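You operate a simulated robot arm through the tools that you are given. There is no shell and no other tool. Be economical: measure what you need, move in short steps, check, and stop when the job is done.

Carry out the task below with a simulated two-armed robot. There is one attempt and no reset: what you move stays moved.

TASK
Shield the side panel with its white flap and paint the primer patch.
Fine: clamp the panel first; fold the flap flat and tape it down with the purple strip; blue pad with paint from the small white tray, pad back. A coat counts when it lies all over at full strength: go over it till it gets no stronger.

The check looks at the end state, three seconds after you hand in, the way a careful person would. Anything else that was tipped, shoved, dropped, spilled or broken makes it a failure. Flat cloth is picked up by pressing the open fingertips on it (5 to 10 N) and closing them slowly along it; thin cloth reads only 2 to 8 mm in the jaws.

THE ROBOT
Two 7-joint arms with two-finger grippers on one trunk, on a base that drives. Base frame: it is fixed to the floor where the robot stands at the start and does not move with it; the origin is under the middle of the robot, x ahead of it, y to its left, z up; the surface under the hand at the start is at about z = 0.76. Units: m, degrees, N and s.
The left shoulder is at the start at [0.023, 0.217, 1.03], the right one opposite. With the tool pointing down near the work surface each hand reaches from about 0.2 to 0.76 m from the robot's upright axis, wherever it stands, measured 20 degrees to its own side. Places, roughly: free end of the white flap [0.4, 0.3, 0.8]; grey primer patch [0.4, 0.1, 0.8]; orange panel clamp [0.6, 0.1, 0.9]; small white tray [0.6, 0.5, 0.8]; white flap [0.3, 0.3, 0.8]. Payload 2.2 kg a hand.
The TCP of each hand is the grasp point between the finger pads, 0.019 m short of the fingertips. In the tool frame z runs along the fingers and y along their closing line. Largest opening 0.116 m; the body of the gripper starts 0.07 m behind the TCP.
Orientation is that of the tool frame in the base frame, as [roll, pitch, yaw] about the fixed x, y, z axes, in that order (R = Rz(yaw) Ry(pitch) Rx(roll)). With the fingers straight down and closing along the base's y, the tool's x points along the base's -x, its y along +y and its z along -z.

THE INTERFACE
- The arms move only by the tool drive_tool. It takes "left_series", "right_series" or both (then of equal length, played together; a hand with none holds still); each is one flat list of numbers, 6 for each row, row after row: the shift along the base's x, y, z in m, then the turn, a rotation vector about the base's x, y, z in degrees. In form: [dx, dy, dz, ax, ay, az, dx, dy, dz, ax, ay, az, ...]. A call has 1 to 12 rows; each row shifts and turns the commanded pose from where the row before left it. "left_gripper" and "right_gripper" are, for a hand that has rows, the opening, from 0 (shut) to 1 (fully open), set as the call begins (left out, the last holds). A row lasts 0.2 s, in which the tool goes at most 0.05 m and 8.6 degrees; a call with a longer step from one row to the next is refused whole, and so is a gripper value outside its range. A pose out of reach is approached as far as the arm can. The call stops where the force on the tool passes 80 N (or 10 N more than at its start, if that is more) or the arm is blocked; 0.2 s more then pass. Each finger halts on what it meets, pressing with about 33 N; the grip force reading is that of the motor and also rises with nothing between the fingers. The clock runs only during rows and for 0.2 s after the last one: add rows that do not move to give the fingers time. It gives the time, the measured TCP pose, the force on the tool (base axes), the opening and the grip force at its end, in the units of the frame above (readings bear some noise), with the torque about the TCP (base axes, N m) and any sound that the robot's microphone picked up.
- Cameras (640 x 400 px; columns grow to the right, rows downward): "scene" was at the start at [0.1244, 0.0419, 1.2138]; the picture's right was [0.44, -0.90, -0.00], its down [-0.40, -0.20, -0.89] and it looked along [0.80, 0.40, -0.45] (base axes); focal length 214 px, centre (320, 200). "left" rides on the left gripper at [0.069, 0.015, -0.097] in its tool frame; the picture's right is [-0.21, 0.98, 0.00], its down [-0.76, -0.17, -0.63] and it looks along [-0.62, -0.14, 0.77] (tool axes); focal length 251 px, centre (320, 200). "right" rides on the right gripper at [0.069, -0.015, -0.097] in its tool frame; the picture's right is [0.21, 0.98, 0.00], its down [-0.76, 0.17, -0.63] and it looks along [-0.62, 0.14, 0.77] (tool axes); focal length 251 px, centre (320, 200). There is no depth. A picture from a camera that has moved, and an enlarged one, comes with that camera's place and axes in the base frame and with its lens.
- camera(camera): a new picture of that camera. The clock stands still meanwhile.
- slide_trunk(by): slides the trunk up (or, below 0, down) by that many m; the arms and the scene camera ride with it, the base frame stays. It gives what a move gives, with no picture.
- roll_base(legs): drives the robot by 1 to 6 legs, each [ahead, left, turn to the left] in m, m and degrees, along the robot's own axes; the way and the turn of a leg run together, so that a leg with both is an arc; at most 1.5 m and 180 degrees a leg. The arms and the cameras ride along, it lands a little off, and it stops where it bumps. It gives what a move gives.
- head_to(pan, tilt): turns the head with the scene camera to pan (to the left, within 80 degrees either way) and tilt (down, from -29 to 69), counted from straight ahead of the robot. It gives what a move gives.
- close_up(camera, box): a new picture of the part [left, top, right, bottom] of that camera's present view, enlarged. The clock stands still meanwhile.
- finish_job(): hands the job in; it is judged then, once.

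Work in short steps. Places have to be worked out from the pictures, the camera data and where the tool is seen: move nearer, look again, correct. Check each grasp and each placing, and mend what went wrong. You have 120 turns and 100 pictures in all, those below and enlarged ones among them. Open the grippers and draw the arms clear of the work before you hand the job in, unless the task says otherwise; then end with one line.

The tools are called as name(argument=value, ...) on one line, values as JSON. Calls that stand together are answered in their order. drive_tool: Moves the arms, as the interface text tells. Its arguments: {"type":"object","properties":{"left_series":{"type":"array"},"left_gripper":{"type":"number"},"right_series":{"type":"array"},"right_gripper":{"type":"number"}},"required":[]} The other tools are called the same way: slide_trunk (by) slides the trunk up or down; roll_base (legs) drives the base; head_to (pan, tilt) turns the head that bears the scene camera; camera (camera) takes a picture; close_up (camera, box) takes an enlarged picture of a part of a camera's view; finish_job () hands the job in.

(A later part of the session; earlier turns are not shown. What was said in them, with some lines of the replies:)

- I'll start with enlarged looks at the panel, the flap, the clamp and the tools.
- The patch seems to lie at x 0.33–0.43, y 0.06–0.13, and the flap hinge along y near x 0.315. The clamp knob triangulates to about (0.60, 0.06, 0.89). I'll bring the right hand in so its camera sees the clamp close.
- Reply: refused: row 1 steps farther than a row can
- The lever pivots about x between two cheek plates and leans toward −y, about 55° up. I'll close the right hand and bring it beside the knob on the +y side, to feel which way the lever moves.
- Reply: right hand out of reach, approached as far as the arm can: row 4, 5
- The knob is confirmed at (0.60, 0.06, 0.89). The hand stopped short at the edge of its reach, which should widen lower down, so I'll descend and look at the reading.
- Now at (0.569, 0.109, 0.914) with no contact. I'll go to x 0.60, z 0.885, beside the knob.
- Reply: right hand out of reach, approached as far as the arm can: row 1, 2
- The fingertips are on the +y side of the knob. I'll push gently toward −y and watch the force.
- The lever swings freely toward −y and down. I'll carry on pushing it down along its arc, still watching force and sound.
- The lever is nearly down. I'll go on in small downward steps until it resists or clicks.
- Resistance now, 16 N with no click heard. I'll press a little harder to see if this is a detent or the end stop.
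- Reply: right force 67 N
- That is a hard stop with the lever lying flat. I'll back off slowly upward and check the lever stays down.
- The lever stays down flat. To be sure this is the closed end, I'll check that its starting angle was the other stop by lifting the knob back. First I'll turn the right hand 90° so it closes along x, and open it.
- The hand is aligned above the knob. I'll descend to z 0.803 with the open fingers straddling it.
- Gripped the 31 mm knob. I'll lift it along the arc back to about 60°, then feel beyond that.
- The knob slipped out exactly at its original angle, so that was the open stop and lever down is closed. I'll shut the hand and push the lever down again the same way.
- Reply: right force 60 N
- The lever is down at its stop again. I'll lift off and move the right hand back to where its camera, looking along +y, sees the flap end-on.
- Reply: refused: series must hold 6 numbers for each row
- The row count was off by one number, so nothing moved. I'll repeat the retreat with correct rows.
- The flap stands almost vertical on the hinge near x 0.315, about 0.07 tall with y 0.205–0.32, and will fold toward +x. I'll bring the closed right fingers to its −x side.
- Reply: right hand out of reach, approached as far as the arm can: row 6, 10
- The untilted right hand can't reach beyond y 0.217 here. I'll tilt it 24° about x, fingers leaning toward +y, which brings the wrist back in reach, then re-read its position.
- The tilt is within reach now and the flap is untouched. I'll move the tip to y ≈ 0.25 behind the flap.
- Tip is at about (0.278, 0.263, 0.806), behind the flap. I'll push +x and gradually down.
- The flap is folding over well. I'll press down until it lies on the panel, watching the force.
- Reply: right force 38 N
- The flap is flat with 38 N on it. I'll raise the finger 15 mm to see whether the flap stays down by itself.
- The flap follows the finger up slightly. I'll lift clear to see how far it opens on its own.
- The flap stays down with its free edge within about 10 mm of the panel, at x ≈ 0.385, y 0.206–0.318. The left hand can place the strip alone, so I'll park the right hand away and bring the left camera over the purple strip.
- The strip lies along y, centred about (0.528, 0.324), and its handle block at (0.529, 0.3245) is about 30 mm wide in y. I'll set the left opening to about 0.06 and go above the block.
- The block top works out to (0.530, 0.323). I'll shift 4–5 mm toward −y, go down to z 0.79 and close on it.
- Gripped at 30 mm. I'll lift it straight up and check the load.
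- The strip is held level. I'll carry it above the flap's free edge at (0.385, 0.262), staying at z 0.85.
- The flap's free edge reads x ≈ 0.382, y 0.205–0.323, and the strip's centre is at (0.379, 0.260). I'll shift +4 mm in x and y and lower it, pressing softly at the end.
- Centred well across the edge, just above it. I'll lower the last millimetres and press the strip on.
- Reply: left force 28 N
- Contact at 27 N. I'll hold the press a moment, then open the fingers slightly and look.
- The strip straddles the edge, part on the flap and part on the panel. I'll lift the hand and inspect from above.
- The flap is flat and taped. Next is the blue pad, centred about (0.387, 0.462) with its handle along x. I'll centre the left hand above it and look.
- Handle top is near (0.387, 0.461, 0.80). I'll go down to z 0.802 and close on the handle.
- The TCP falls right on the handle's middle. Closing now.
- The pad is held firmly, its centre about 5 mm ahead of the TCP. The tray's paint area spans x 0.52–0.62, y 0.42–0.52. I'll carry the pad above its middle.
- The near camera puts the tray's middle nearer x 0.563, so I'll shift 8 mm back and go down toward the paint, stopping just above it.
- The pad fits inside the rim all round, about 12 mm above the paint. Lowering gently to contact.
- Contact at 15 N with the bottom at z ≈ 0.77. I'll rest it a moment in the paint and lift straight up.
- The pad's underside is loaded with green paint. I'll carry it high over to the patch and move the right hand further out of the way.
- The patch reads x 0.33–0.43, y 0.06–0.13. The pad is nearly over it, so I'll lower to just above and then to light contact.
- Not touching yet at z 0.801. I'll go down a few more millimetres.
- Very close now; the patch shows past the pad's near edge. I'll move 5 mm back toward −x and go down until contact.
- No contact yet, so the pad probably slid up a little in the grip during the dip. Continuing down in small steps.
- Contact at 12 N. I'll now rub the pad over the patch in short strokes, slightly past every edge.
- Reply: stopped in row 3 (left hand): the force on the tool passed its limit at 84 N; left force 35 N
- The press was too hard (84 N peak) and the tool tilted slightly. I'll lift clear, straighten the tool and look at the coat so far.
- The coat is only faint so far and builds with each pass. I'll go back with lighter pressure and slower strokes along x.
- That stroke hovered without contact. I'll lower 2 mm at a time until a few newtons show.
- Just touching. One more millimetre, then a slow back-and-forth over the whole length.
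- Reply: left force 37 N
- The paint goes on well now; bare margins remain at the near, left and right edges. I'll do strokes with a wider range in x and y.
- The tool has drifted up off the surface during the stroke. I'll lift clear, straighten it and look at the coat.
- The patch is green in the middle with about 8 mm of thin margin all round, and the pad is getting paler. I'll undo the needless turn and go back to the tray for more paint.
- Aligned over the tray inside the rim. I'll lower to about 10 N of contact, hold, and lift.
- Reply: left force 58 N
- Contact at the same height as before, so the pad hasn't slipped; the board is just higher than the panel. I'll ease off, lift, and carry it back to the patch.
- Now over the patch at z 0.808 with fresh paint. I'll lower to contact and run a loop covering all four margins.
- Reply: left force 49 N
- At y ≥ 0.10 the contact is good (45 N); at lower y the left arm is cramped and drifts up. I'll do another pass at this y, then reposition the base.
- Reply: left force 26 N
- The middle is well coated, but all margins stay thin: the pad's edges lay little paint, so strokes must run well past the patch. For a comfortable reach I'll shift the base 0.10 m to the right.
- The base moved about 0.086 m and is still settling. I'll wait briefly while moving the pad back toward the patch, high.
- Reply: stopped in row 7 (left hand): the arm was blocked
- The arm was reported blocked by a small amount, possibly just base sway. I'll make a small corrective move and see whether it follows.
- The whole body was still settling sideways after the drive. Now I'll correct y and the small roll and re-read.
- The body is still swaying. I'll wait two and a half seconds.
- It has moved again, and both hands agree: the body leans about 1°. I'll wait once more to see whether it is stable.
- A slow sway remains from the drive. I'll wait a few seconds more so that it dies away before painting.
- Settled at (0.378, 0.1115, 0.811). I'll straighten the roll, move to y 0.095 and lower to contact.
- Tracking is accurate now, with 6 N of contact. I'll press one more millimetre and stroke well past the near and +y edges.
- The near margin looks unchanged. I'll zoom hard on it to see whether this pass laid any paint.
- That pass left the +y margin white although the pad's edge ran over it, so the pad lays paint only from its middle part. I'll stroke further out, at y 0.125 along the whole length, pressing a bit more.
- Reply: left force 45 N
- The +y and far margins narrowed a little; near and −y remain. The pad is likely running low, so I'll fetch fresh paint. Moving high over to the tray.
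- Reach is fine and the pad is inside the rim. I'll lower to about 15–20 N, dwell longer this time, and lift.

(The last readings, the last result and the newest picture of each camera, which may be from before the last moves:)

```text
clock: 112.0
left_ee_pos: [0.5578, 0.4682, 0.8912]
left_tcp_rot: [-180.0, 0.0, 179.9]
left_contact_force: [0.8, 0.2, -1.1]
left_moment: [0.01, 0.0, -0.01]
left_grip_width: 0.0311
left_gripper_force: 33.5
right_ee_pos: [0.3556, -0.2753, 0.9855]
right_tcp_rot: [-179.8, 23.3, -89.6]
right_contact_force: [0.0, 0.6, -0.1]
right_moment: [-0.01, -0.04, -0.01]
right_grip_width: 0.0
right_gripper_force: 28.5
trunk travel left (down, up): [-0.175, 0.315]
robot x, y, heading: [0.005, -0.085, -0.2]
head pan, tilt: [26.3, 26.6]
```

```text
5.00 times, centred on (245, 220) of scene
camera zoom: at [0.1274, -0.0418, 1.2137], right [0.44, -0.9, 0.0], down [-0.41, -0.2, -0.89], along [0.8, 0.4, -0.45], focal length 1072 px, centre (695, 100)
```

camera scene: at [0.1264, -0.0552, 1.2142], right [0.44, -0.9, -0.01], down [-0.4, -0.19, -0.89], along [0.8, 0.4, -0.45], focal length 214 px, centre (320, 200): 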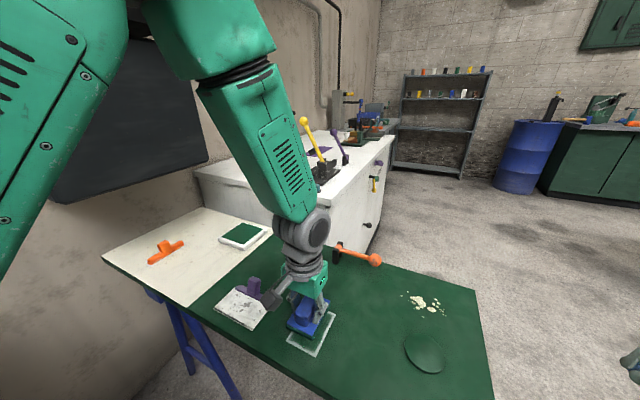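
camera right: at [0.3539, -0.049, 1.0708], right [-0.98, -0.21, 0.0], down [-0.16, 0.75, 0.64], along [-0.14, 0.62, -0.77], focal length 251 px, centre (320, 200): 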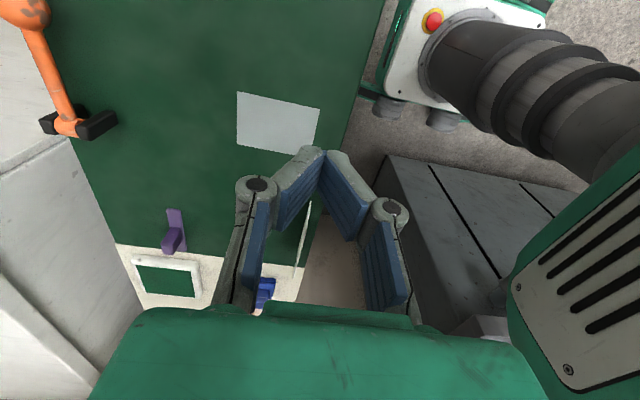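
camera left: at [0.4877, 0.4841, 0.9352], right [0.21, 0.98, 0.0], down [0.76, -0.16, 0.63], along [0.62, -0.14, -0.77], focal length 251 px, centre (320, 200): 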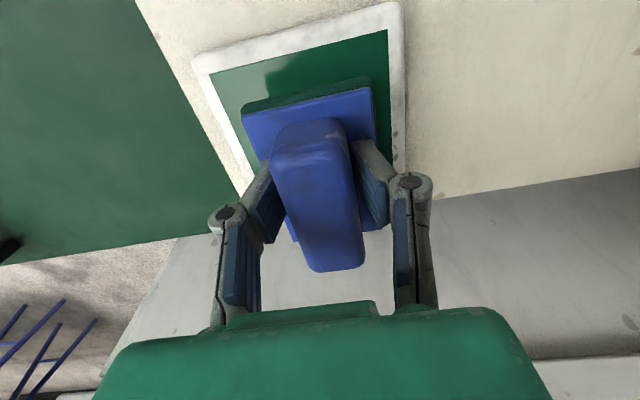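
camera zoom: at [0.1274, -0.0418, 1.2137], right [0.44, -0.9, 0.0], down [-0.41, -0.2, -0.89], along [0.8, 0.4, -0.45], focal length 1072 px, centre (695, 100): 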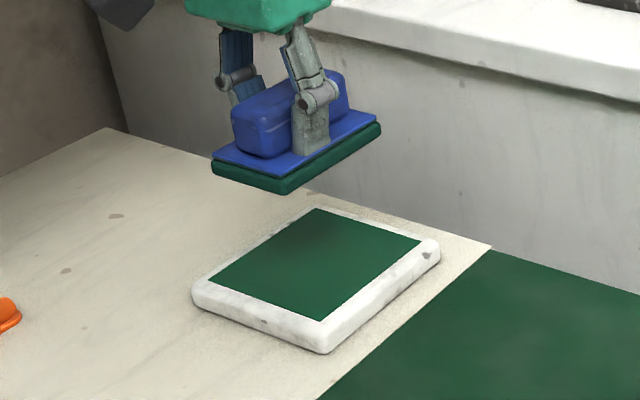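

The sponge is a fuller green now. Back to the patch, this time to the −y side at y 0.075.

drive_tool(left_series=[-0.02, -0.04, 0.01, 0, 0, 0, -0.02, -0.04, 0, 0, 0, 0, -0.02, -0.04, 0, 0, 0, 0, -0.02, -0.04, 0, 0, 0, 0, -0.02, -0.04, 0, 0, 0, 0, -0.02, -0.04, 0, 0, 0, 0, -0.02, -0.04, 0, 0, 0, 0, -0.02, -0.04, 0, 0, 0, 0, -0.02, -0.04, 0, 0, 0, 0, -0.013, -0.033, -0.01, 0, 0, 0, 0, 0, -0.04, 0, 0, 0, 0, 0, -0.04, 0, 0, 0])

drive_tool(left_series=[0, 0, 0, 0, 0, 0, 0, 0, 0, 0, 0, 0, 0, 0, -0.01, 0, 0, 0, 0, 0, -0.006, 0, 0, 0, 0, 0, -0.002, 0, 0, 0, 0, 0, 0, 0, 0, 0])

```text
clock: 114.6
left_ee_pos: [0.3641, 0.0726, 0.8114]
left_tcp_rot: [-179.9, -0.1, -180.0]
left_contact_force: [0.4, 0.1, -1.3]
left_moment: [0.0, 0.0, 0.0]
left_grip_width: 0.0308
left_gripper_force: 32.8
right_ee_pos: [0.3549, -0.2745, 0.9848]
right_tcp_rot: [-179.6, 23.3, -89.5]
right_contact_force: [-0.7, 0.5, -0.1]
right_moment: [0.03, 0.0, 0.03]
right_grip_width: 0.0
right_gripper_force: 28.8
trunk travel left (down, up): [-0.175, 0.315]
robot x, y, heading: [-0.0004, -0.0802, -0.3]
head pan, tilt: [26.3, 26.6]
```

```text
clock: 116.0
left_ee_pos: [0.3639, 0.072, 0.7925]
left_tcp_rot: [180.0, 0.0, -180.0]
left_contact_force: [0.3, 0.6, -1.8]
left_moment: [0.05, 0.0, -0.03]
left_grip_width: 0.031
left_gripper_force: 33.1
right_ee_pos: [0.3549, -0.2754, 0.9862]
right_tcp_rot: [-179.6, 23.2, -89.6]
right_contact_force: [0.3, 0.5, 1.5]
right_moment: [0.0, -0.02, -0.02]
right_grip_width: 0.0
right_gripper_force: 28.5
trunk travel left (down, up): [-0.175, 0.315]
robot x, y, heading: [-0.0004, -0.0819, 0.1]
head pan, tilt: [26.3, 26.6]
```

Lowering the last 2.5 mm and stroking the −y side along the full length, there and partly back.

drive_tool(left_series=[0, 0, -0.0025, 0, 0, 0, -0.012, 0, 0, 0, 0, 0, -0.012, 0, 0, 0, 0, 0, 0, 0, 0, 0, 0, 0, 0.012, 0, 0, 0, 0, 0, 0.012, 0, 0, 0, 0, 0, 0.012, 0, 0, 0, 0, 0, 0.012, 0, 0, 0, 0, 0, 0.012, 0, 0, 0, 0, 0, 0.012, 0, 0, 0, 0, 0, -0.012, 0, 0, 0, 0, 0, -0.012, 0, 0, 0, 0, 0])

drive_tool(left_series=[-0.012, 0, 0, 0, 0, 0, -0.012, 0, 0, 0, 0, 0, -0.012, 0, 0, 0, 0, 0, -0.012, 0, 0, 0, 0, 0, 0, 0.01, 0, 0, 0, 0, 0, 0.01, 0, 0, 0, 0, 0, 0.01, 0, 0, 0, 0, 0, 0.01, 0, 0, 0, 0, 0, 0.01, 0, 0, 0, 0, 0, 0, 0, 0, 0, 0])

close_up(camera="scene", box=[260, 260, 370, 360])

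```text
clock: 118.6
left_ee_pos: [0.3891, 0.0739, 0.7916]
left_tcp_rot: [-180.0, 0.4, 179.9]
left_contact_force: [10.4, -1.8, 31.0]
left_moment: [-0.02, -0.41, -0.05]
left_grip_width: 0.0311
left_gripper_force: 33.1
right_ee_pos: [0.3539, -0.2767, 0.987]
right_tcp_rot: [-179.5, 23.3, -89.4]
right_contact_force: [-0.1, -0.4, 0.2]
right_moment: [0.0, -0.02, -0.02]
right_grip_width: 0.0
right_gripper_force: 28.5
trunk travel left (down, up): [-0.175, 0.315]
robot x, y, heading: [0.0007, -0.0788, -0.0]
head pan, tilt: [26.3, 26.6]
```

```text
clock: 120.8
left_ee_pos: [0.3384, 0.1214, 0.7913]
left_tcp_rot: [180.0, -0.1, 179.9]
left_contact_force: [-2.0, -20.5, 41.7]
left_moment: [-0.4, 0.13, 0.04]
left_grip_width: 0.0312
left_gripper_force: 33.3
right_ee_pos: [0.3521, -0.2782, 0.987]
right_tcp_rot: [-179.4, 23.5, -89.6]
right_contact_force: [-1.0, 0.0, -0.2]
right_moment: [0.0, -0.01, -0.01]
right_grip_width: 0.0
right_gripper_force: 28.8
trunk travel left (down, up): [-0.175, 0.315]
robot x, y, heading: [0.0059, -0.082, -0.1]
head pan, tilt: [26.3, 26.6]
```

```text
4.00 times, centred on (315, 310) of scene
camera zoom: at [0.1224, -0.0524, 1.2149], right [0.44, -0.9, -0.01], down [-0.4, -0.19, -0.9], along [0.8, 0.4, -0.44], focal length 858 px, centre (340, -240)
```

zoom: 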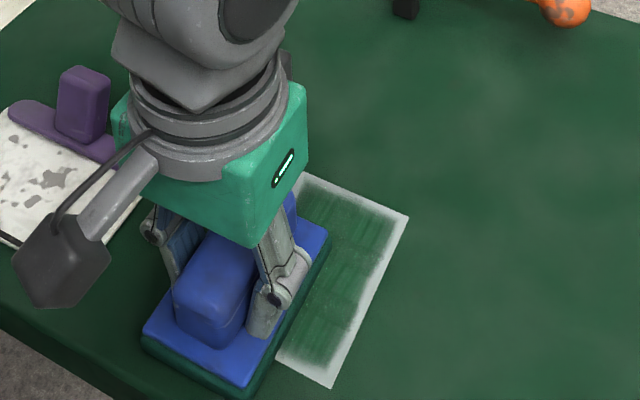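

The margins shrink only as the pad's centre comes near them, so I'll run the pad's middle right along the patch's outline, starting with the near edge from +y to −y.

drive_tool(left_series=[-0.006, 0.005, 0, 0, 0, 0, -0.006, 0.005, 0, 0, 0, 0, 0, -0.01, 0, 0, 0, 0, 0, -0.01, 0, 0, 0, 0, 0, -0.01, 0, 0, 0, 0, 0, -0.01, 0, 0, 0, 0, 0, -0.01, 0, 0, 0, 0, 0, -0.01, 0, 0, 0, 0, 0, -0.012, 0, 0, 0, 0])

drive_tool(left_series=[0.012, 0, 0, 0, 0, 0, 0.012, 0, 0, 0, 0, 0, 0.012, 0, 0, 0, 0, 0, 0.012, 0, 0, 0, 0, 0, 0.012, 0, 0, 0, 0, 0, 0.012, 0, 0, 0, 0, 0, 0.012, 0, 0, 0, 0, 0, 0.012, 0, 0, 0, 0, 0, 0.004, 0, 0, 0, 0, 0])

close_up(camera="scene", box=[260, 260, 370, 360])

```text
clock: 122.8
left_ee_pos: [0.3277, 0.0632, 0.7911]
left_tcp_rot: [-179.9, 0.0, 180.0]
left_contact_force: [0.1, 20.7, 41.7]
left_moment: [0.23, -0.04, 0.04]
left_grip_width: 0.0308
left_gripper_force: 33.2
right_ee_pos: [0.3531, -0.2751, 0.986]
right_tcp_rot: [-179.5, 23.2, -89.5]
right_contact_force: [-0.4, 0.0, 0.4]
right_moment: [0.01, 0.03, 0.0]
right_grip_width: 0.0
right_gripper_force: 28.7
trunk travel left (down, up): [-0.175, 0.315]
robot x, y, heading: [0.0004, -0.0836, 0.0]
head pan, tilt: [26.3, 26.6]
```

```text
clock: 124.8
left_ee_pos: [0.4269, 0.0609, 0.7912]
left_tcp_rot: [-179.9, 0.1, 179.9]
left_contact_force: [-6.2, 0.3, 11.0]
left_moment: [-0.03, 0.07, -0.16]
left_grip_width: 0.0308
left_gripper_force: 32.9
right_ee_pos: [0.3535, -0.2763, 0.9859]
right_tcp_rot: [-179.6, 23.2, -89.5]
right_contact_force: [-0.7, -0.4, -0.2]
right_moment: [0.0, 0.01, 0.01]
right_grip_width: 0.0002
right_gripper_force: 28.8
trunk travel left (down, up): [-0.175, 0.315]
robot x, y, heading: [0.0005, -0.0838, -0.2]
head pan, tilt: [26.3, 26.6]
```

```text
4.00 times, centred on (315, 310) of scene
camera zoom: at [0.1244, -0.0452, 1.2142], right [0.44, -0.9, 0.0], down [-0.4, -0.2, -0.89], along [0.8, 0.4, -0.45], focal length 858 px, centre (340, -240)
```

zoom: 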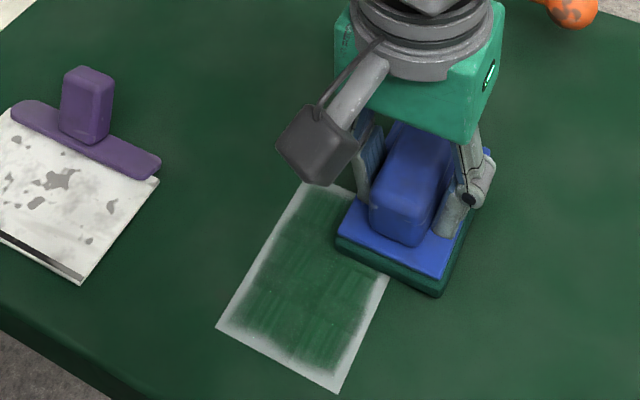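

I'll lift off and take a sharp enlarged look at the patch to judge the edges.

drive_tool(left_series=[0, 0, 0.03, 0, 0, 0, 0.035, 0, 0.03, 0, 0, 0, 0.035, 0, 0.02, 0, 0, 0, 0, 0, 0, 0, 0, 0])

close_up(camera="scene", box=[290, 297, 366, 362])

```text
clock: 125.8
left_ee_pos: [0.499, 0.0618, 0.8721]
left_tcp_rot: [179.9, -0.1, -180.0]
left_contact_force: [0.0, 0.4, 0.0]
left_moment: [0.0, 0.04, 0.0]
left_grip_width: 0.0308
left_gripper_force: 32.9
right_ee_pos: [0.3532, -0.2771, 0.9857]
right_tcp_rot: [-179.6, 23.3, -89.4]
right_contact_force: [-0.3, -1.6, 0.5]
right_moment: [0.02, 0.01, -0.02]
right_grip_width: 0.0
right_gripper_force: 29.1
trunk travel left (down, up): [-0.175, 0.315]
robot x, y, heading: [0.0053, -0.0821, 0.1]
head pan, tilt: [26.3, 26.6]
```

```text
6.15 times, centred on (328, 330) of scene
camera zoom: at [0.1262, -0.0443, 1.214], right [0.44, -0.9, 0.0], down [-0.4, -0.2, -0.89], along [0.8, 0.4, -0.45], focal length 1320 px, centre (271, -597)
```

zoom: 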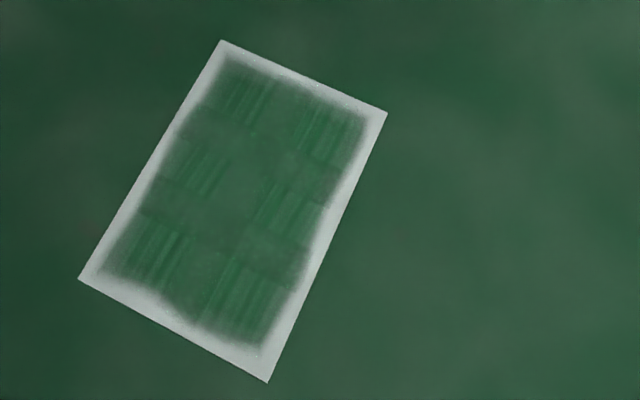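

The edge band hasn't changed even with the pad's middle run along it, so it seems to be the soft border of how the coat shows; the body looks saturated. To be sure, I'll load once more, do a full pass, and compare the same enlarged view.

drive_tool(left_series=[0.006, 0.035, 0.03, 0, 0, 0, 0.006, 0.041, 0, 0, 0, 0, 0.006, 0.041, 0, 0, 0, 0, 0.006, 0.041, 0, 0, 0, 0, 0.006, 0.041, 0, 0, 0, 0, 0.006, 0.041, 0, 0, 0, 0, 0.006, 0.041, 0, 0, 0, 0, 0.006, 0.041, 0, 0, 0, 0, 0.005, 0.041, 0, 0, 0, 0, 0.005, 0.041, -0.02, 0, 0, 0, 0, 0, -0.04, 0, 0, 0, 0, 0, 0, 0, 0, 0])

drive_tool(left_series=[0, 0, -0.02, 0, 0, 0, 0, 0, -0.006, 0, 0, 0, 0, 0, -0.003, 0, 0, 0, 0, 0, -0.002, 0, 0, 0, 0, 0, 0, 0, 0, 0, 0, 0, 0, 0, 0, 0, 0, 0, 0, 0, 0, 0])

```text
clock: 128.4
left_ee_pos: [0.5544, 0.4667, 0.8432]
left_tcp_rot: [-179.9, -0.1, -180.0]
left_contact_force: [0.1, 0.3, -0.9]
left_moment: [0.01, -0.01, 0.01]
left_grip_width: 0.0309
left_gripper_force: 32.7
right_ee_pos: [0.3552, -0.2746, 0.9868]
right_tcp_rot: [-179.4, 23.3, -89.5]
right_contact_force: [0.1, -0.2, 0.0]
right_moment: [0.03, -0.03, 0.0]
right_grip_width: 0.0
right_gripper_force: 28.5
trunk travel left (down, up): [-0.175, 0.315]
robot x, y, heading: [0.0003, -0.0818, 0.2]
head pan, tilt: [26.3, 26.6]
```

```text
clock: 130.0
left_ee_pos: [0.556, 0.4667, 0.812]
left_tcp_rot: [-179.9, 0.1, -180.0]
left_contact_force: [0.7, 10.3, 21.5]
left_moment: [0.2, 0.11, -0.06]
left_grip_width: 0.0311
left_gripper_force: 33.2
right_ee_pos: [0.3531, -0.2738, 0.9862]
right_tcp_rot: [-179.6, 23.4, -89.5]
right_contact_force: [0.0, 0.5, -0.6]
right_moment: [0.02, 0.0, -0.01]
right_grip_width: 0.0
right_gripper_force: 28.7
trunk travel left (down, up): [-0.175, 0.315]
robot x, y, heading: [0.002, -0.0834, 0.0]
head pan, tilt: [26.3, 26.6]
```

Loaded at 21 N. I'll lift and carry it to the far +y corner of the patch, which has had least attention.

drive_tool(left_series=[0, 0, 0.015, 0, 0, 0, 0, 0, 0.035, 0, 0, 0, 0, 0, 0.035, 0, 0, 0, -0.017, -0.042, 0, 0, 0, 0, -0.017, -0.042, 0, 0, 0, 0, -0.017, -0.042, 0, 0, 0, 0, -0.017, -0.042, 0, 0, 0, 0, -0.017, -0.042, 0, 0, 0, 0, -0.017, -0.042, 0, 0, 0, 0, -0.017, -0.042, 0, 0, 0, 0, -0.017, -0.044, 0, 0, 0, 0, 0, 0, -0.04, 0, 0, 0])

drive_tool(left_series=[0, 0, -0.04, 0, 0, 0, 0, 0, 0, 0, 0, 0, 0, 0, -0.014, 0, 0, 0, 0, 0, -0.008, 0, 0, 0, 0, 0, -0.003, 0, 0, 0, 0, 0, 0, 0, 0, 0])

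```text
clock: 132.6
left_ee_pos: [0.4233, 0.1282, 0.8528]
left_tcp_rot: [-179.9, -0.3, -180.0]
left_contact_force: [-0.9, 0.1, -1.2]
left_moment: [0.03, 0.05, -0.02]
left_grip_width: 0.031
left_gripper_force: 33.7
right_ee_pos: [0.356, -0.2766, 0.9847]
right_tcp_rot: [-179.9, 23.4, -89.5]
right_contact_force: [-0.4, -0.9, -0.6]
right_moment: [0.03, 0.02, 0.02]
right_grip_width: 0.0001
right_gripper_force: 28.1
trunk travel left (down, up): [-0.175, 0.315]
robot x, y, heading: [0.0023, -0.0849, -0.1]
head pan, tilt: [26.3, 26.6]
```

```text
clock: 134.0
left_ee_pos: [0.4188, 0.127, 0.7909]
left_tcp_rot: [-179.9, 0.3, 180.0]
left_contact_force: [-0.2, 4.6, 29.3]
left_moment: [0.11, 0.37, 0.05]
left_grip_width: 0.0308
left_gripper_force: 33.0
right_ee_pos: [0.3528, -0.2767, 0.9869]
right_tcp_rot: [-179.5, 23.3, -89.6]
right_contact_force: [-0.6, -0.2, 0.5]
right_moment: [-0.01, -0.02, 0.0]
right_grip_width: 0.0001
right_gripper_force: 28.8
trunk travel left (down, up): [-0.175, 0.315]
robot x, y, heading: [0.0049, -0.0801, -0.1]
head pan, tilt: [26.3, 26.6]
```

Contact 29 N at the far edge. I'll trace the outline: far edge, −y edge, near edge, +y edge.

drive_tool(left_series=[0, -0.01, 0, 0, 0, 0, 0, -0.01, 0, 0, 0, 0, 0, -0.01, 0, 0, 0, 0, 0, -0.01, 0, 0, 0, 0, 0, -0.01, 0, 0, 0, 0, 0, -0.01, 0, 0, 0, 0, -0.012, 0, 0, 0, 0, 0, -0.012, 0, 0, 0, 0, 0, -0.012, 0, 0, 0, 0, 0, -0.012, 0, 0, 0, 0, 0, -0.012, 0, 0, 0, 0, 0, -0.012, 0, 0, 0, 0, 0])

drive_tool(left_series=[-0.012, 0, 0, 0, 0, 0, 0, 0.01, 0, 0, 0, 0, 0, 0.01, 0, 0, 0, 0, 0, 0.01, 0, 0, 0, 0, 0, 0.01, 0, 0, 0, 0, 0, 0.01, 0, 0, 0, 0, 0.012, 0, 0, 0, 0, 0, 0.012, 0, 0, 0, 0, 0, 0.012, 0, 0, 0, 0, 0, 0.012, 0, 0, 0, 0, 0, 0.012, 0, 0, 0, 0, 0, 0.012, 0, 0, 0, 0, 0])

drive_tool(left_series=[0, 0, 0.03, 0, 0, 0, 0.035, 0, 0.03, 0, 0, 0, 0.035, 0, 0.02, 0, 0, 0, 0, 0, 0, 0, 0, 0])

close_up(camera="scene", box=[290, 297, 366, 362])

```text
clock: 136.6
left_ee_pos: [0.3498, 0.0654, 0.7913]
left_tcp_rot: [-179.9, 0.2, 179.9]
left_contact_force: [13.8, -0.2, 37.0]
left_moment: [0.05, -0.27, -0.02]
left_grip_width: 0.031
left_gripper_force: 33.4
right_ee_pos: [0.3536, -0.2767, 0.986]
right_tcp_rot: [-179.7, 23.3, -89.5]
right_contact_force: [0.3, 0.2, 0.3]
right_moment: [-0.03, -0.02, 0.0]
right_grip_width: 0.0
right_gripper_force: 27.8
trunk travel left (down, up): [-0.175, 0.315]
robot x, y, heading: [0.0024, -0.0819, 0.1]
head pan, tilt: [26.3, 26.6]
```

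```text
clock: 139.2
left_ee_pos: [0.4061, 0.1155, 0.7903]
left_tcp_rot: [-180.0, 0.2, -180.0]
left_contact_force: [-16.6, -1.6, 37.8]
left_moment: [-0.04, 0.55, 0.08]
left_grip_width: 0.031
left_gripper_force: 33.0
right_ee_pos: [0.3519, -0.2763, 0.9867]
right_tcp_rot: [-179.3, 23.4, -89.5]
right_contact_force: [-0.3, 0.9, -0.1]
right_moment: [0.0, -0.01, -0.02]
right_grip_width: 0.0001
right_gripper_force: 29.1
trunk travel left (down, up): [-0.175, 0.315]
robot x, y, heading: [0.0013, -0.0838, -0.1]
head pan, tilt: [26.3, 26.6]
```

```text
clock: 140.2
left_ee_pos: [0.4768, 0.1177, 0.8725]
left_tcp_rot: [180.0, 0.0, -180.0]
left_contact_force: [-0.7, 1.2, -0.5]
left_moment: [-0.01, 0.01, -0.02]
left_grip_width: 0.0308
left_gripper_force: 32.6
right_ee_pos: [0.3535, -0.2763, 0.9864]
right_tcp_rot: [-179.5, 23.3, -89.5]
right_contact_force: [0.3, 0.9, 0.2]
right_moment: [0.02, -0.02, 0.02]
right_grip_width: 0.0003
right_gripper_force: 28.0
trunk travel left (down, up): [-0.175, 0.315]
robot x, y, heading: [0.0025, -0.0834, 0.1]
head pan, tilt: [26.3, 26.6]
```

```text
6.15 times, centred on (328, 330) of scene
camera zoom: at [0.1258, -0.0443, 1.214], right [0.44, -0.9, 0.0], down [-0.4, -0.2, -0.89], along [0.8, 0.4, -0.45], focal length 1320 px, centre (271, -597)
```

zoom: 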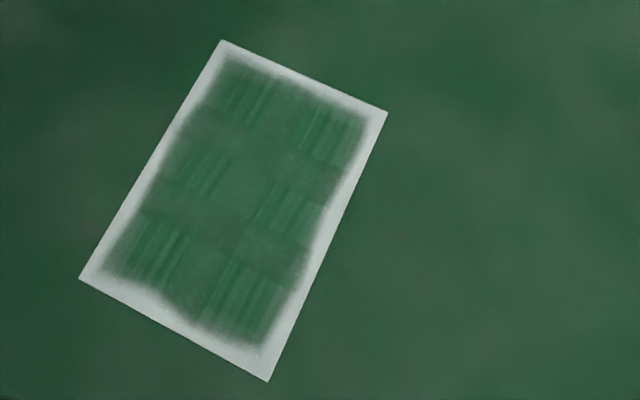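

The view is identical to before, so the coat gets no stronger. Now I'll take the pad back to its place on the board at (0.384, 0.460).

drive_tool(left_series=[0, 0.02, 0.035, 0, 0, 0, -0.011, 0.04, 0, 0, 0, 0, -0.011, 0.04, 0, 0, 0, 0, -0.011, 0.04, 0, 0, 0, 0, -0.011, 0.04, 0, 0, 0, 0, -0.011, 0.04, 0, 0, 0, 0, -0.011, 0.04, 0, 0, 0, 0, -0.011, 0.04, 0, 0, 0, 0, -0.012, 0.04, 0, 0, 0, 0, -0.004, 0.002, -0.04, 0, 0, 0, 0, 0, -0.04, 0, 0, 0, 0, 0, 0, 0, 0, 0])

camera(camera="left")

```text
clock: 142.8
left_ee_pos: [0.382, 0.4614, 0.8244]
left_tcp_rot: [-179.9, 0.0, -179.9]
left_contact_force: [0.4, -1.3, -0.6]
left_moment: [0.02, -0.02, 0.03]
left_grip_width: 0.0308
left_gripper_force: 33.2
right_ee_pos: [0.3551, -0.2739, 0.9869]
right_tcp_rot: [-179.6, 23.1, -89.5]
right_contact_force: [0.3, 0.2, 0.1]
right_moment: [-0.01, -0.03, -0.01]
right_grip_width: 0.0001
right_gripper_force: 28.9
trunk travel left (down, up): [-0.175, 0.315]
robot x, y, heading: [-0.0002, -0.084, -0.0]
head pan, tilt: [26.3, 26.6]
```

```text
16 pictures are left
camera left: at [0.3129, 0.4779, 0.9209], right [0.21, 0.98, 0.0], down [0.76, -0.16, 0.63], along [0.62, -0.14, -0.77], focal length 251 px, centre (320, 200)
```

left: 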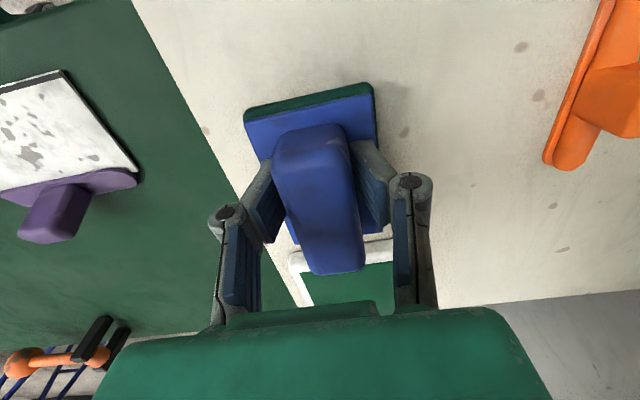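

Over its old place, board clear below. Lowering gently until it touches.

drive_tool(left_series=[0, 0, -0.015, 0, 0, 0, 0, 0, -0.005, 0, 0, 0, 0, 0, -0.003, 0, 0, 0, 0, 0, 0, 0, 0, 0])

```text
clock: 143.8
left_ee_pos: [0.3846, 0.4605, 0.8013]
left_tcp_rot: [-179.9, 0.0, 180.0]
left_contact_force: [-0.4, 0.1, -0.9]
left_moment: [0.0, 0.02, 0.0]
left_grip_width: 0.0311
left_gripper_force: 32.6
right_ee_pos: [0.3549, -0.2747, 0.9852]
right_tcp_rot: [-179.6, 23.2, -89.6]
right_contact_force: [-0.7, 0.1, -0.1]
right_moment: [0.06, -0.01, 0.02]
right_grip_width: 0.0
right_gripper_force: 28.7
trunk travel left (down, up): [-0.175, 0.315]
robot x, y, heading: [0.0004, -0.0817, 0.2]
head pan, tilt: [26.3, 26.6]
```

Not touching yet; continuing in 2 mm steps.

drive_tool(left_series=[0, 0, -0.003, 0, 0, 0, 0, 0, -0.003, 0, 0, 0, 0, 0, -0.002, 0, 0, 0, 0, 0, 0, 0, 0, 0])

```text
clock: 144.8
left_ee_pos: [0.3858, 0.4601, 0.7927]
left_tcp_rot: [-179.8, 0.0, -180.0]
left_contact_force: [-0.5, 1.0, 0.0]
left_moment: [-0.02, 0.03, -0.02]
left_grip_width: 0.0309
left_gripper_force: 32.8
right_ee_pos: [0.3549, -0.2734, 0.9865]
right_tcp_rot: [-179.7, 23.2, -89.6]
right_contact_force: [0.1, 0.1, 0.0]
right_moment: [-0.03, 0.01, 0.02]
right_grip_width: 0.0001
right_gripper_force: 28.1
trunk travel left (down, up): [-0.175, 0.315]
robot x, y, heading: [0.005, -0.0838, 0.2]
head pan, tilt: [26.3, 26.6]
```

Touching is imminent at about the same height as on the panel. One more millimetre and a half.

drive_tool(left_series=[0, 0, -0.001, 0, 0, 0, 0, 0, -0.001, 0, 0, 0, 0, 0, 0, 0, 0, 0])

```text
clock: 145.6
left_ee_pos: [0.3855, 0.4607, 0.7917]
left_tcp_rot: [-179.8, 0.0, 180.0]
left_contact_force: [-1.1, 2.5, 8.0]
left_moment: [0.11, 0.13, -0.07]
left_grip_width: 0.031
left_gripper_force: 32.6
right_ee_pos: [0.3551, -0.2742, 0.9867]
right_tcp_rot: [-179.7, 23.1, -89.4]
right_contact_force: [-1.1, -0.6, 0.6]
right_moment: [0.02, -0.03, -0.01]
right_grip_width: 0.0002
right_gripper_force: 28.8
trunk travel left (down, up): [-0.175, 0.315]
robot x, y, heading: [0.0051, -0.0814, -0.1]
head pan, tilt: [26.3, 26.6]
```

The pad rests on the board at 8 N. I'll open the fingers, then lift straight up.

drive_tool(left_series=[0, 0, 0.001, 0, 0, 0, 0, 0, 0, 0, 0, 0], left_gripper=0.7)

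drive_tool(left_series=[0, 0, 0.02, 0, 0, 0, 0, 0, 0.04, 0, 0, 0, 0, 0, 0.045, 0, 0, 0, -0.02, 0, 0.04, 0, 0, 0, -0.03, 0, 0.035, 0, 0, 0, 0, 0, 0, 0, 0, 0])

camera(camera="left")

camera(camera="scene")

```text
clock: 146.2
left_ee_pos: [0.3861, 0.46, 0.7922]
left_tcp_rot: [-179.9, 0.0, 180.0]
left_contact_force: [-0.1, 0.0, -0.4]
left_moment: [-0.01, 0.0, 0.02]
left_grip_width: 0.0809
left_gripper_force: 0.1
right_ee_pos: [0.3558, -0.2746, 0.9852]
right_tcp_rot: [-179.5, 23.3, -89.6]
right_contact_force: [-0.6, -0.3, 1.0]
right_moment: [-0.02, -0.02, -0.04]
right_grip_width: 0.0
right_gripper_force: 28.3
trunk travel left (down, up): [-0.175, 0.315]
robot x, y, heading: [0.0065, -0.0826, 0.2]
head pan, tilt: [26.3, 26.6]
```

```text
clock: 147.6
left_ee_pos: [0.3353, 0.4584, 0.9724]
left_tcp_rot: [-180.0, 0.0, -180.0]
left_contact_force: [1.7, -5.4, 1.2]
left_moment: [0.22, 0.04, -0.09]
left_grip_width: 0.0794
left_gripper_force: 0.0
right_ee_pos: [0.3551, -0.2776, 0.9852]
right_tcp_rot: [-179.6, 23.3, -89.6]
right_contact_force: [0.0, 1.3, 0.3]
right_moment: [0.03, -0.02, 0.03]
right_grip_width: 0.0
right_gripper_force: 28.0
trunk travel left (down, up): [-0.175, 0.315]
robot x, y, heading: [0.0018, -0.0846, 0.0]
head pan, tilt: [26.3, 26.6]
```

```text
15 pictures are left
camera left: at [0.2648, 0.4746, 1.0695], right [0.22, 0.98, 0.0], down [0.76, -0.17, 0.63], along [0.62, -0.14, -0.77], focal length 251 px, centre (320, 200)
```

left: 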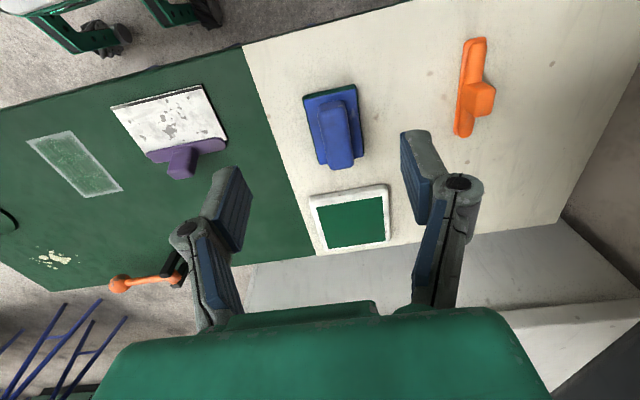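

```text
14 pictures are left
camera scene: at [0.1259, -0.0447, 1.214], right [0.44, -0.9, 0.0], down [-0.4, -0.2, -0.89], along [0.8, 0.4, -0.45], focal length 214 px, centre (320, 200)
```

scene: 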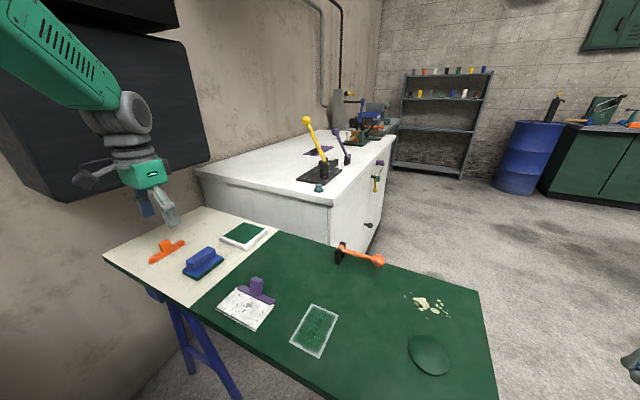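

The pad is back in its place and the tray is undisturbed. I'll bring the left camera over the patch for a direct close look at its edges.

drive_tool(left_series=[0, -0.045, 0, 0, 0, 0, 0, -0.045, 0, 0, 0, 0, 0, -0.045, 0, 0, 0, 0, 0, -0.045, 0, 0, 0, 0, 0, -0.045, 0, 0, 0, 0, 0, -0.045, 0, 0, 0, 0, 0, -0.045, 0, 0, 0, 0, 0, -0.04, -0.02, 0, 0, 0, 0, 0, -0.03, 0, 0, 0, 0, 0, 0, 0, 0, 0])

close_up(camera="left", box=[200, 20, 440, 180])

```text
clock: 149.8
left_ee_pos: [0.3664, 0.1215, 0.8967]
left_tcp_rot: [-179.8, 0.1, 180.0]
left_contact_force: [0.2, -0.1, -1.0]
left_moment: [-0.03, 0.01, 0.02]
left_grip_width: 0.0813
left_gripper_force: 0.0
left hand out of reach, approached as far as the arm can: row 5, 6, 7
right_ee_pos: [0.3525, -0.2745, 0.9871]
right_tcp_rot: [-179.5, 23.3, -89.5]
right_contact_force: [0.1, 0.1, 0.1]
right_moment: [-0.04, -0.02, 0.0]
right_grip_width: 0.0001
right_gripper_force: 28.1
trunk travel left (down, up): [-0.175, 0.315]
robot x, y, heading: [0.0016, -0.0795, -0.2]
head pan, tilt: [26.3, 26.6]
```

```text
2.50 times, centred on (320, 100) of left
camera zoom: at [0.2955, 0.1376, 0.9933], right [0.21, 0.98, 0.0], down [0.76, -0.16, 0.63], along [0.62, -0.14, -0.77], focal length 629 px, centre (320, 450)
```

zoom: 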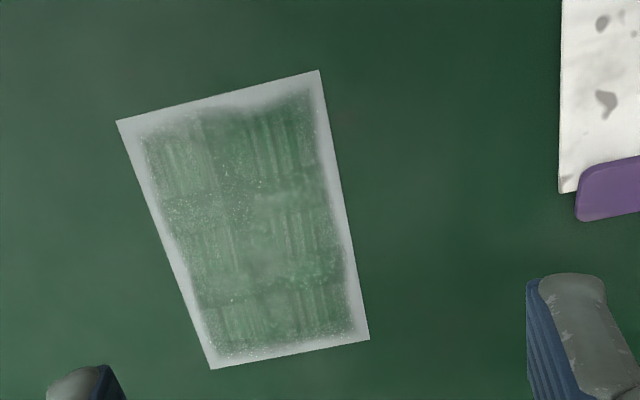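

From above, the coat has the same edge outline it had after the first load, although later freshly loaded passes ran well past every side, so it is saturated. I'll draw both arms up clear and open both grippers.

drive_tool(left_series=[0, 0.02, 0.04, 0, 0, 0, 0, 0.03, 0.035, 0, 0, 0, 0, 0.035, 0.03, 0, 0, 0, 0, 0.045, 0.02, 0, 0, 0, 0, 0.045, 0.02, 0, 0, 0, 0, 0.045, 0, 0, 0, 0, 0, 0, 0, 0, 0, 0], right_series=[0, 0, 0.03, 0, 0, 0, 0, 0, 0.03, 0, 0, 0, 0, 0, 0.03, 0, 0, 0, 0, 0, 0, 0, 0, 0, 0, 0, 0, 0, 0, 0, 0, 0, 0, 0, 0, 0, 0, 0, 0, 0, 0, 0], left_gripper=1, right_gripper=1)

close_up(camera="scene", box=[90, 190, 510, 400])

close_up(camera="scene", box=[200, 260, 300, 340])

```text
clock: 151.4
left_ee_pos: [0.3671, 0.3467, 1.0427]
left_tcp_rot: [-179.8, 0.0, 180.0]
left_contact_force: [0.9, -0.9, 0.1]
left_moment: [-0.01, 0.0, -0.01]
left_grip_width: 0.1161
left_gripper_force: 0.1
right_ee_pos: [0.356, -0.2694, 1.0748]
right_tcp_rot: [-179.6, 23.1, -89.6]
right_contact_force: [-0.6, 0.7, -0.5]
right_moment: [-0.02, -0.02, -0.01]
right_grip_width: 0.1159
right_gripper_force: 0.1
trunk travel left (down, up): [-0.175, 0.315]
robot x, y, heading: [0.0037, -0.0838, 0.1]
head pan, tilt: [26.3, 26.6]
```

```text
1.52 times, centred on (300, 295) of scene
camera zoom: at [0.1256, -0.0379, 1.2138], right [0.44, -0.9, 0.0], down [-0.4, -0.2, -0.89], along [0.8, 0.39, -0.45], focal length 327 px, centre (350, 55)
```

zoom: 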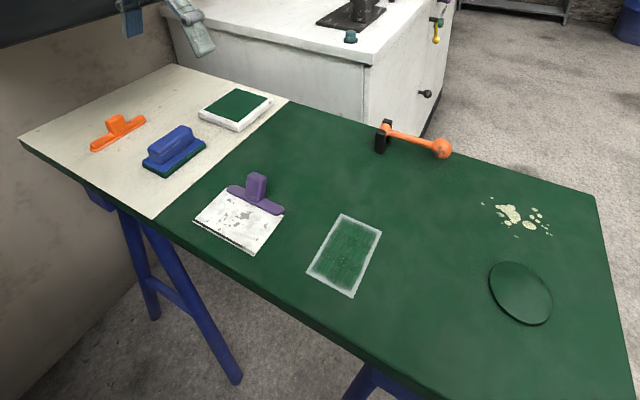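

```text
5.00 times, centred on (250, 300) of scene
camera zoom: at [0.1256, -0.0379, 1.2138], right [0.44, -0.9, 0.0], down [-0.4, -0.2, -0.89], along [0.8, 0.39, -0.45], focal length 1072 px, centre (670, -300)
```

zoom: 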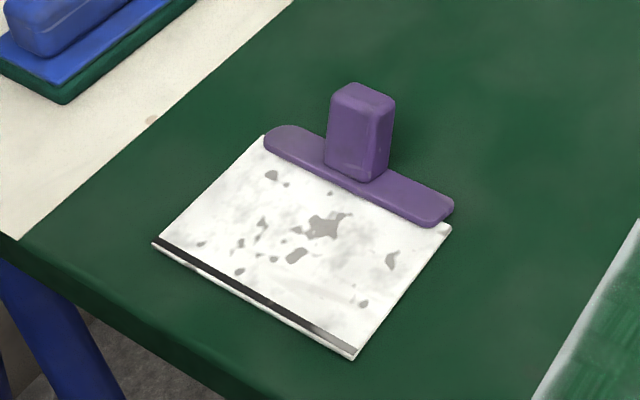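

The clamp is down, the flap is flat and taped, the patch is coated, the pad and tray are in place, and both hands are open and clear. I'm handing in.

finish_job()

```text
The job is handed in.
```

I handed the job in: the panel is clamped, the flap is folded flat and taped with the purple strip, and the blue pad is back in its place. The primer patch took three reloads, and the last pass made it no stronger, but a pale band of about 8–10 mm still shows along its edges. I judged that to be how the coat is drawn and did not prove it.
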